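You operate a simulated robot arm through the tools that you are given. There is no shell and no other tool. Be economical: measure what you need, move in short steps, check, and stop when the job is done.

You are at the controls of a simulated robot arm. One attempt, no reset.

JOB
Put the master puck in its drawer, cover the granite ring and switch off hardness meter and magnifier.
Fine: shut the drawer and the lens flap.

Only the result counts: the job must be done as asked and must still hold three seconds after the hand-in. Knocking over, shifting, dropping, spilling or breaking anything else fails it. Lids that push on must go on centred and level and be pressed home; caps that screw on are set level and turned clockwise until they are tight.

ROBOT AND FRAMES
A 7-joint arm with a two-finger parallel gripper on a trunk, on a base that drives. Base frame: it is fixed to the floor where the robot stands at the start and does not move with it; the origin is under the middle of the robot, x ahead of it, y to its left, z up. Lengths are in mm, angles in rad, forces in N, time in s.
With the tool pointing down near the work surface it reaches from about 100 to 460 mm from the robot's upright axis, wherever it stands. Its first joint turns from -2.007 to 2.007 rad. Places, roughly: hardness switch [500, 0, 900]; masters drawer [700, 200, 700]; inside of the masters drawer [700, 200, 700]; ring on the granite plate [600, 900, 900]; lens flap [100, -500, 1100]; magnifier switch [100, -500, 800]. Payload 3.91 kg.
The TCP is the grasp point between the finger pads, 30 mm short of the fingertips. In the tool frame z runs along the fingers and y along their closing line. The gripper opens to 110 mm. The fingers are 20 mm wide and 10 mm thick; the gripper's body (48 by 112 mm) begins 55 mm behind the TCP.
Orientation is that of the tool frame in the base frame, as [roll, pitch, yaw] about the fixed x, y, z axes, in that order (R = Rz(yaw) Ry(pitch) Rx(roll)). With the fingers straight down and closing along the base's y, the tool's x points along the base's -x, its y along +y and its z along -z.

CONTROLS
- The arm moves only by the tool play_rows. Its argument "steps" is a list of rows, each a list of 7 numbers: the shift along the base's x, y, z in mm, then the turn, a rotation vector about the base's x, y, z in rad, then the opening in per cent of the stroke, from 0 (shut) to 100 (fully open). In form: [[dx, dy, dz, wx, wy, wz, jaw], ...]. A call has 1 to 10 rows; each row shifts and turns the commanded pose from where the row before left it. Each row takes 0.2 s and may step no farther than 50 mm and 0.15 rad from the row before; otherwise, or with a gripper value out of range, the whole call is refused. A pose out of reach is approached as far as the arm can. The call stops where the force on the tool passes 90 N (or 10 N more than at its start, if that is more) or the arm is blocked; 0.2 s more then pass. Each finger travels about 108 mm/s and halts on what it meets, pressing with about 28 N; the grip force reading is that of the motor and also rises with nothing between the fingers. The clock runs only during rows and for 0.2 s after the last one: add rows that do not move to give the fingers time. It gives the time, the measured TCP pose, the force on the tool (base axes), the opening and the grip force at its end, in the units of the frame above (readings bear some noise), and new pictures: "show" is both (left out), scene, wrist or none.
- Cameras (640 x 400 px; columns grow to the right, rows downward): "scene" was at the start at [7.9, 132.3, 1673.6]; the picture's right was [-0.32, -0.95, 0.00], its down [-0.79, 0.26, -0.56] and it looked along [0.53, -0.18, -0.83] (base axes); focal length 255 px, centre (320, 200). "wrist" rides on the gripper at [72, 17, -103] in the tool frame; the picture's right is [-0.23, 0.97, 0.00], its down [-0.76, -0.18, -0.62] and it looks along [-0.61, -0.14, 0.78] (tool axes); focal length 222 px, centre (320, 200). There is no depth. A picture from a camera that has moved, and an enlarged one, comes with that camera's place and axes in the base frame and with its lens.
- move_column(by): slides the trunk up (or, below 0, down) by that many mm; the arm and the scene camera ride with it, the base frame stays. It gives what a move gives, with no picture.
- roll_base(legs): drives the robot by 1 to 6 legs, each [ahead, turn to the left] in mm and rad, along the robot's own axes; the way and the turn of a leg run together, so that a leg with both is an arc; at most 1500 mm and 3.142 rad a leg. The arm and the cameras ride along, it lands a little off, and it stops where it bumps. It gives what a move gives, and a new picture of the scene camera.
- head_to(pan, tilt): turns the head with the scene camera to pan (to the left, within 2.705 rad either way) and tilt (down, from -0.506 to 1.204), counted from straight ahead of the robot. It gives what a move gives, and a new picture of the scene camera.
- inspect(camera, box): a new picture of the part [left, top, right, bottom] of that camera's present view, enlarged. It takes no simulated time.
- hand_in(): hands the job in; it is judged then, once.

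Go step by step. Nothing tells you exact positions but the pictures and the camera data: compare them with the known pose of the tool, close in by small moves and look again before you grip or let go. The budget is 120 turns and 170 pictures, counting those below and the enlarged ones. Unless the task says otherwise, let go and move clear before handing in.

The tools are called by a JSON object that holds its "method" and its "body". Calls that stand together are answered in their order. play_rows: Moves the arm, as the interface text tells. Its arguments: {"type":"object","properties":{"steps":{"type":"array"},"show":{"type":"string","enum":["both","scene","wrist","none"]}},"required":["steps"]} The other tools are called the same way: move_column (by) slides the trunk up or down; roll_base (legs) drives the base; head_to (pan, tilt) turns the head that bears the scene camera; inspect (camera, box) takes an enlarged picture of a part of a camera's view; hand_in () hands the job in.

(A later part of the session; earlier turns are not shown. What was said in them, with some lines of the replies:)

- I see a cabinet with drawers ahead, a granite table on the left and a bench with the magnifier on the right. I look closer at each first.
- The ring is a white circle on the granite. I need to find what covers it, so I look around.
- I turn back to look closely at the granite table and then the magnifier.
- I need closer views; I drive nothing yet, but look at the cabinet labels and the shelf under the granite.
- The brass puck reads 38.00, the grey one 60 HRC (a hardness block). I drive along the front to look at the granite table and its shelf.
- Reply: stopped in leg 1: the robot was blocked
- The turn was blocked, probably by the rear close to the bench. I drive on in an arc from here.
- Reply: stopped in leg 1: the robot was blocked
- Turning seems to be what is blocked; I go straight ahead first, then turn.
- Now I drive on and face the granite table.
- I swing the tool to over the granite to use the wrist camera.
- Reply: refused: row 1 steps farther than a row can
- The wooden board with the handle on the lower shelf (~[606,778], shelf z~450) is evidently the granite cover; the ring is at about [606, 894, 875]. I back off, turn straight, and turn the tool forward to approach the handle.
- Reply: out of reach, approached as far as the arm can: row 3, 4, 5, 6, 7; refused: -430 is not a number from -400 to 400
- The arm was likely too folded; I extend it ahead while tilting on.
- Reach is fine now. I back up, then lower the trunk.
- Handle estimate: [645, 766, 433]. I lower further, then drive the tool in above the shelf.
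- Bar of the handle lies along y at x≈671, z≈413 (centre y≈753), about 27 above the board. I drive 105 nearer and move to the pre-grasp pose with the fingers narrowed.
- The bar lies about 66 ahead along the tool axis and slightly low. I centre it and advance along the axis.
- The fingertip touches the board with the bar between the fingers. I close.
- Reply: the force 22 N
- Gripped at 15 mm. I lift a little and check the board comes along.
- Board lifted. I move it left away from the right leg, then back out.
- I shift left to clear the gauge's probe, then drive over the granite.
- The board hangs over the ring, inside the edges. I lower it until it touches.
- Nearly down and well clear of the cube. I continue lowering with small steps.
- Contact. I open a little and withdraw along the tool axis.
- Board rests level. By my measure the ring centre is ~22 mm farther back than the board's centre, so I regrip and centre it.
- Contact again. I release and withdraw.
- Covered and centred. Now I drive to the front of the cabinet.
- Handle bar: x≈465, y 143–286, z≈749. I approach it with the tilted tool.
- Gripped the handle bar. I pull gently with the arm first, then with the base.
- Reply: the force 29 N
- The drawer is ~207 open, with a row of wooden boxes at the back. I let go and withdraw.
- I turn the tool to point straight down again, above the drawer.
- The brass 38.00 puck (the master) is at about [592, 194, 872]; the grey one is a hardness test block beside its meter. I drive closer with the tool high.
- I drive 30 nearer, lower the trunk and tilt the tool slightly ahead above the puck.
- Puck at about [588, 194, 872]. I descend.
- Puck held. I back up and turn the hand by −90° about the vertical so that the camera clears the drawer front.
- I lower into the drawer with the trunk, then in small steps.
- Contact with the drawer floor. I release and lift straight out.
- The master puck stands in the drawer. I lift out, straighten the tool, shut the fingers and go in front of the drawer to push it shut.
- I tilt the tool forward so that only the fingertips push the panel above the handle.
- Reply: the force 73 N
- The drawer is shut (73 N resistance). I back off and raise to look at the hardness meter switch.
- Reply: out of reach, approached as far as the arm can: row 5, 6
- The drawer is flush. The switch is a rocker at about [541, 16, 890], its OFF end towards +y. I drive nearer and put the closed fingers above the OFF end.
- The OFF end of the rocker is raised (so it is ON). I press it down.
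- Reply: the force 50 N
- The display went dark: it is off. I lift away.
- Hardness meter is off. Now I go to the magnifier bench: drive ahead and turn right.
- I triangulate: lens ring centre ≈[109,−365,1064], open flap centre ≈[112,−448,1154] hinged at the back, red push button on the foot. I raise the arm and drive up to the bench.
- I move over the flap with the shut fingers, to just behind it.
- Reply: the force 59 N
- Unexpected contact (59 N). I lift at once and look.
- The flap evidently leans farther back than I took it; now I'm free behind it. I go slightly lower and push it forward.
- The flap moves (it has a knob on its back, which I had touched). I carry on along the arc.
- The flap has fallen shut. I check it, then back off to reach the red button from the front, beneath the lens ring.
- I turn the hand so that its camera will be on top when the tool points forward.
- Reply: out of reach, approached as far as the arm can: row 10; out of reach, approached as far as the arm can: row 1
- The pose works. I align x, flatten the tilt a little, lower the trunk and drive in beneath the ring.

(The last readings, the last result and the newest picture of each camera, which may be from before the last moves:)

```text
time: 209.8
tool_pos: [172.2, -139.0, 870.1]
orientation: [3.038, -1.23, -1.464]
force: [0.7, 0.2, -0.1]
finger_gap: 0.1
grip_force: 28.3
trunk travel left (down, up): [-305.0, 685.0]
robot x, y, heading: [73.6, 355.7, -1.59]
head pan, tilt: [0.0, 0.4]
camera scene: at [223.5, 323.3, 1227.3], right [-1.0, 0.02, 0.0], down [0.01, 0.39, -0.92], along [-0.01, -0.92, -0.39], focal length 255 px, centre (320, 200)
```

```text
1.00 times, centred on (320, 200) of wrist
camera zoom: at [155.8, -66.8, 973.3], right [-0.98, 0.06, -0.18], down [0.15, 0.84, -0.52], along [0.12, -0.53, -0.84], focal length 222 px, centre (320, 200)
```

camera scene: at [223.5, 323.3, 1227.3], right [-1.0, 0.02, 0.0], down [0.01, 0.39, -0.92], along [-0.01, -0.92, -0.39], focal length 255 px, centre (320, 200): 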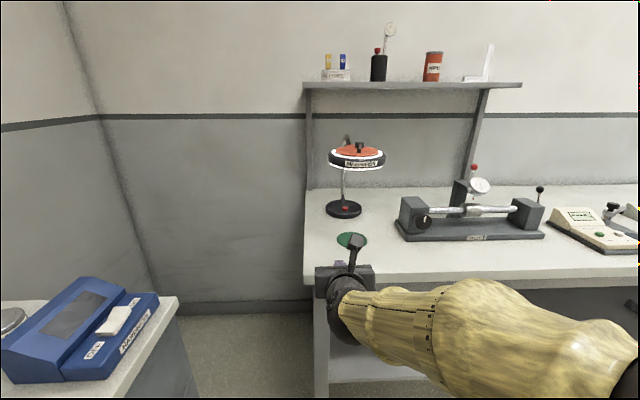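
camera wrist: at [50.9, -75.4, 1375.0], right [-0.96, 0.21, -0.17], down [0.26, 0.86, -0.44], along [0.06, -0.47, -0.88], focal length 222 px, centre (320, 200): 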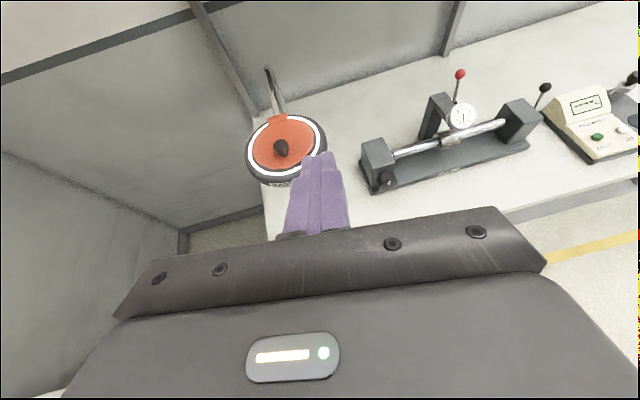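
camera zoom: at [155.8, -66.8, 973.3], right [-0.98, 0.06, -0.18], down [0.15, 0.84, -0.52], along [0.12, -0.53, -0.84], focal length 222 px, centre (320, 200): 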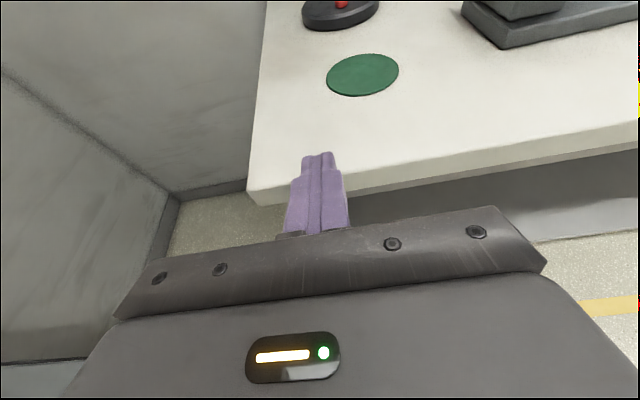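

Button at about [117, −525, 830]. I align x, then drive in.

{"method": "play_rows", "body": {"steps": [[-14, 0, 0, 0, 0, 0, 0], [-14, 0, 0, 0, 0, 0, 0], [-14, 0, 0, 0, 0, 0, 0], [-12, 0, 0, 0, 0, 0, 0]], "show": "none"}}

{"method": "roll_base", "body": {"legs": [[230, 0]]}}

{"method": "inspect", "body": {"camera": "wrist", "box": [0, 0, 640, 400]}}

```text
time: 210.8
tool_pos: [117.7, -138.4, 869.8]
orientation: [3.039, -1.228, -1.463]
force: [-0.4, -1.8, -0.2]
finger_gap: 0.1
grip_force: 27.9
trunk travel left (down, up): [-305.0, 685.0]
robot x, y, heading: [67.9, 359.9, -1.587]
head pan, tilt: [0.0, 0.4]
```

```text
time: 212.6
tool_pos: [111.4, -367.4, 870.0]
orientation: [3.039, -1.23, -1.466]
force: [0.1, 0.1, 0.2]
finger_gap: 0.1
grip_force: 28.1
trunk travel left (down, up): [-305.0, 685.0]
robot x, y, heading: [65.6, 127.6, -1.589]
head pan, tilt: [0.0, 0.4]
camera scene: at [219.1, 94.1, 1227.3], right [-1.0, 0.02, 0.0], down [0.01, 0.39, -0.92], along [-0.02, -0.92, -0.39], focal length 255 px, centre (320, 200)
```

scene: 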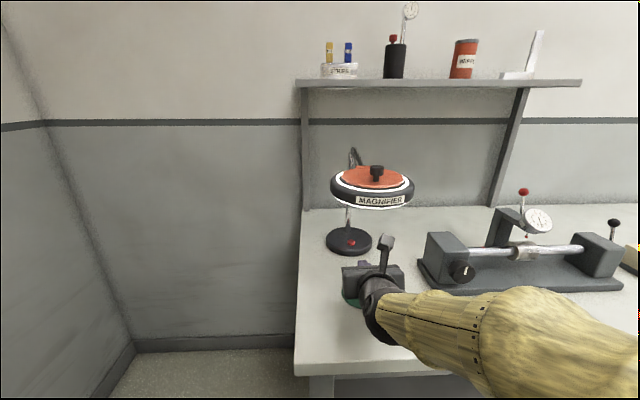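

```text
1.00 times, centred on (320, 200) of wrist
camera zoom: at [96.8, -294.5, 973.6], right [-0.98, 0.07, -0.18], down [0.15, 0.84, -0.52], along [0.12, -0.53, -0.84], focal length 222 px, centre (320, 200)
```

zoom: 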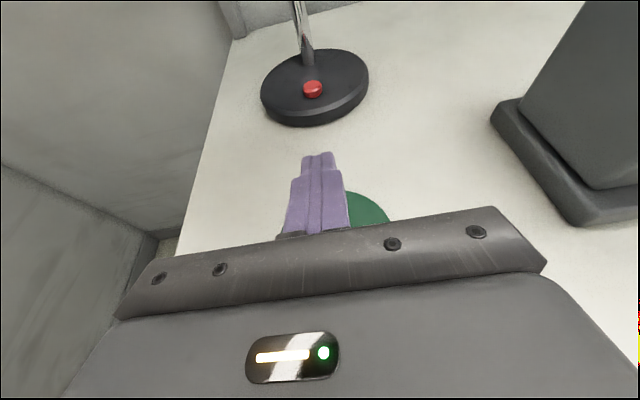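

{"method": "roll_base", "body": {"legs": [[100, 0]]}}

{"method": "play_rows", "body": {"steps": [[4, -10, 0, 0, 0, 0, 0], [3, -10, 0, 0, 0, 0, 0]], "show": "wrist"}}

```text
time: 213.7
tool_pos: [112.6, -466.1, 870.3]
orientation: [3.038, -1.231, -1.464]
force: [0.2, 0.3, -0.3]
finger_gap: 0.2
grip_force: 27.8
trunk travel left (down, up): [-305.0, 685.0]
robot x, y, heading: [65.8, 33.1, -1.587]
head pan, tilt: [0.0, 0.4]
camera scene: at [217.4, -4.5, 1227.3], right [-1.0, 0.02, 0.0], down [0.01, 0.39, -0.92], along [-0.02, -0.92, -0.39], focal length 255 px, centre (320, 200)
```

scene: 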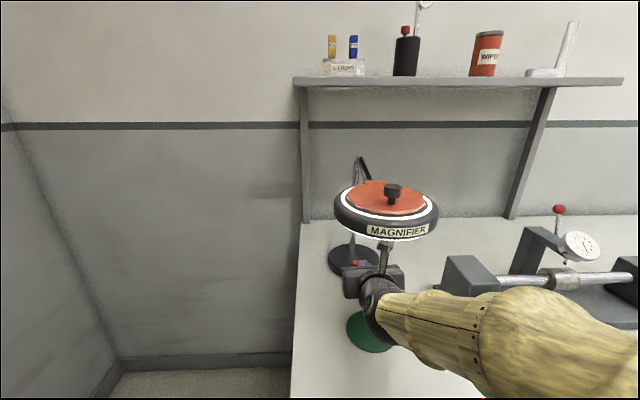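

```text
time: 214.3
tool_pos: [118.3, -484.9, 869.6]
orientation: [3.038, -1.231, -1.461]
force: [0.8, 1.0, 0.5]
finger_gap: 0.0
grip_force: 28.0
trunk travel left (down, up): [-305.0, 685.0]
robot x, y, heading: [65.4, 30.4, -1.585]
head pan, tilt: [0.0, 0.4]
camera wrist: at [102.5, -412.6, 973.4], right [-0.98, 0.06, -0.18], down [0.15, 0.84, -0.52], along [0.12, -0.53, -0.84], focal length 222 px, centre (320, 200)
```

wrist: 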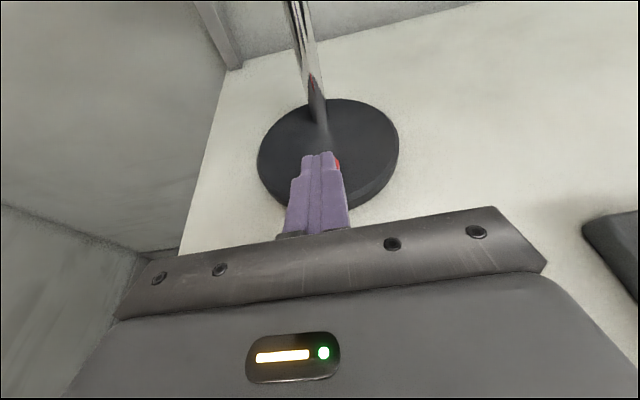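

{"method": "play_rows", "body": {"steps": [[-4, -10, 0, 0, 0, 0, 0], [0, -10, 0, 0, 0, 0, 0], [0, 0, -5, 0, 0, 0, 0], [0, 0, -4, 0, 0, 0, 0]], "show": "none"}}

{"method": "inspect", "body": {"camera": "scene", "box": [310, 170, 450, 320]}}

{"method": "inspect", "body": {"camera": "wrist", "box": [240, 80, 420, 220]}}

```text
time: 215.3
tool_pos: [115.3, -505.9, 860.4]
orientation: [3.04, -1.23, -1.463]
force: [-0.1, -0.9, -0.2]
finger_gap: 0.3
grip_force: 27.6
trunk travel left (down, up): [-305.0, 685.0]
robot x, y, heading: [66.2, 32.0, -1.581]
head pan, tilt: [0.0, 0.4]
```

```text
2.67 times, centred on (380, 245) of scene
camera zoom: at [217.4, -4.6, 1227.4], right [-1.0, 0.02, 0.0], down [0.01, 0.39, -0.92], along [-0.02, -0.92, -0.39], focal length 681 px, centre (160, 80)
```

zoom: 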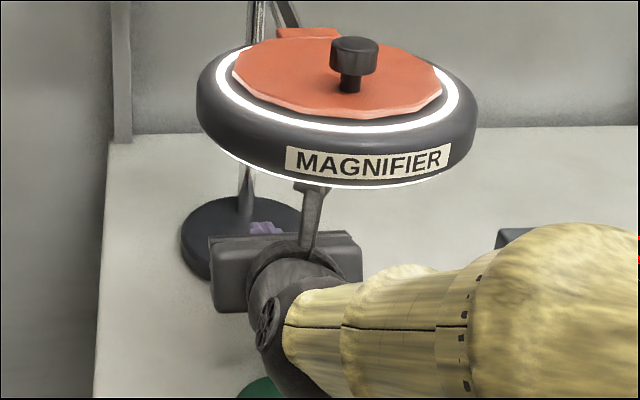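

```text
2.86 times, centred on (330, 150) of wrist
camera zoom: at [99.8, -433.1, 965.0], right [-0.98, 0.07, -0.18], down [0.15, 0.84, -0.52], along [0.12, -0.53, -0.84], focal length 635 px, centre (291, 343)
```

zoom: 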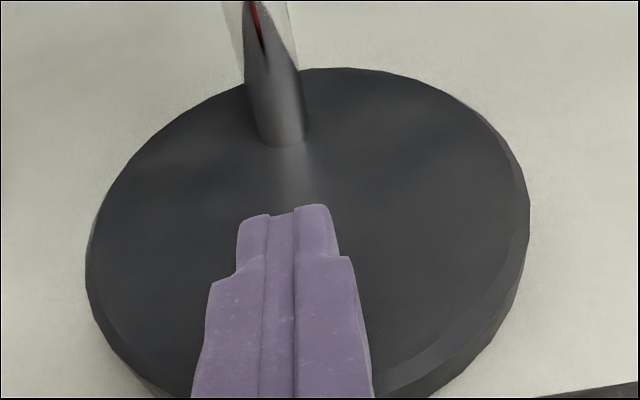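

{"method": "play_rows", "body": {"steps": [[0, 0, -4, 0, 0, 0, 0], [0, 0, -4, 0, 0, 0, 0], [0, 0, -3, 0, 0, 0, 0]], "show": "none"}}

{"method": "inspect", "body": {"camera": "scene", "box": [310, 170, 450, 320]}}

```text
time: 216.1
tool_pos: [114.3, -505.8, 850.9]
orientation: [3.038, -1.229, -1.463]
force: [-0.8, -0.2, 1.6]
finger_gap: 0.0
grip_force: 28.2
trunk travel left (down, up): [-305.0, 685.0]
robot x, y, heading: [65.2, 28.9, -1.584]
head pan, tilt: [0.0, 0.4]
```

```text
2.67 times, centred on (380, 245) of scene
camera zoom: at [217.4, -4.6, 1227.4], right [-1.0, 0.02, 0.0], down [0.01, 0.39, -0.92], along [-0.02, -0.92, -0.39], focal length 681 px, centre (160, 80)
```

zoom: 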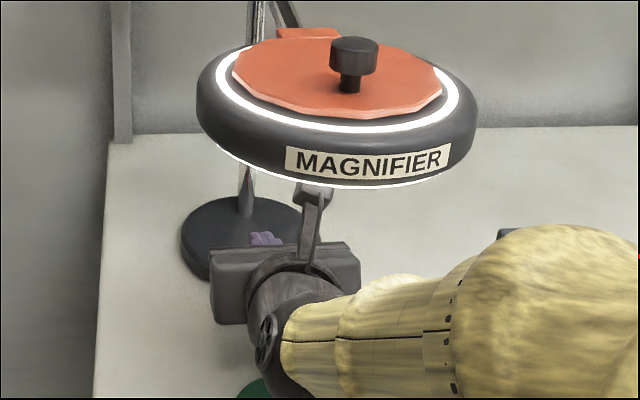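

{"method": "play_rows", "body": {"steps": [[0, 0, -2, 0, 0, 0, 0], [0, 0, -2, 0, 0, 0, 0]], "show": "none"}}

{"method": "inspect", "body": {"camera": "scene", "box": [310, 170, 450, 320]}}

```text
time: 216.7
tool_pos: [114.5, -505.3, 845.3]
orientation: [3.037, -1.232, -1.462]
force: [-0.5, -0.6, 2.5]
finger_gap: 0.0
grip_force: 28.0
trunk travel left (down, up): [-305.0, 685.0]
robot x, y, heading: [65.6, 28.0, -1.583]
head pan, tilt: [0.0, 0.4]
no pictures are left
```

```text
refused: no pictures are left
```

No pictures remain, so I rely on force now: I press the button on to its stop, once, in small steps.

{"method": "play_rows", "body": {"steps": [[0, 0, -2, 0, 0, 0, 0], [0, 0, -1, 0, 0, 0, 0]], "show": "none"}}

```text
time: 217.3
tool_pos: [114.3, -506.4, 843.2]
orientation: [3.038, -1.235, -1.463]
force: [-0.6, -2.3, 11.5]
finger_gap: 0.0
grip_force: 27.7
trunk travel left (down, up): [-305.0, 685.0]
robot x, y, heading: [64.4, 31.8, -1.587]
head pan, tilt: [0.0, 0.4]
no pictures are left
```

{"method": "play_rows", "body": {"steps": [[0, 0, -1.5, 0, 0, 0, 0], [0, 0, 0, 0, 0, 0, 0]], "show": "none"}}

```text
time: 217.9
tool_pos: [115.3, -505.2, 842.3]
orientation: [3.039, -1.235, -1.463]
force: [-2.2, -3.8, 21.0]
finger_gap: 0.1
grip_force: 27.9
trunk travel left (down, up): [-305.0, 685.0]
robot x, y, heading: [66.6, 30.4, -1.59]
head pan, tilt: [0.0, 0.4]
no pictures are left
```

The button is bottomed (21 N after a soft spring travel). I lift off and back out the way I came.

{"method": "play_rows", "body": {"steps": [[0, 0, 5, 0, 0, 0, 0], [0, 0, 10, 0, 0, 0, 0], [0, 0, 10, 0, 0, 0, 0], [0, 10, 0, 0, 0, 0, 0], [0, 10, 0, 0, 0, 0, 0]], "show": "none"}}

{"method": "roll_base", "body": {"legs": [[-330, 0]]}}

```text
time: 219.1
tool_pos: [117.6, -484.8, 864.4]
orientation: [3.039, -1.228, -1.464]
force: [-0.3, 0.6, 0.1]
finger_gap: 0.0
grip_force: 28.0
trunk travel left (down, up): [-305.0, 685.0]
robot x, y, heading: [62.2, 29.5, -1.586]
head pan, tilt: [0.0, 0.4]
no pictures are left
```

```text
time: 221.3
tool_pos: [124.4, -154.6, 865.8]
orientation: [3.039, -1.231, -1.457]
force: [-0.1, 0.2, -0.2]
finger_gap: 0.1
grip_force: 28.0
trunk travel left (down, up): [-305.0, 685.0]
robot x, y, heading: [70.6, 358.6, -1.583]
head pan, tilt: [0.0, 0.4]
```

The arm is clear, so I hand in.

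{"method": "hand_in", "body": {}}

```text
The job is handed in.
```

I handed the job in with all five parts done, but I could not check that the magnifier's light went out.

- **Master puck:** I took the brass 38.00 puck as the master and left the 60 HRC puck by the hardness meter. It stands in the MASTERS drawer.
- **Drawer:** It is pushed shut, flush with the ones below.
- **Granite ring:** I took the wooden board with the handle, from the shelf under the granite, as its cover. It lies flat and centred over the ring by my measurement.
- **Hardness meter:** It is off; its display went dark.
- **Lens flap:** It is shut flat on the lens. I bumped the knob on its back (about 59 N) on the first approach; afterwards the flap moved freely.
- **Magnifier switch:** I pressed the red button once. It travelled softly for about 6 mm and then met a firm stop (21 N). The pictures had run out by then, so only the force reading suggests it is off.
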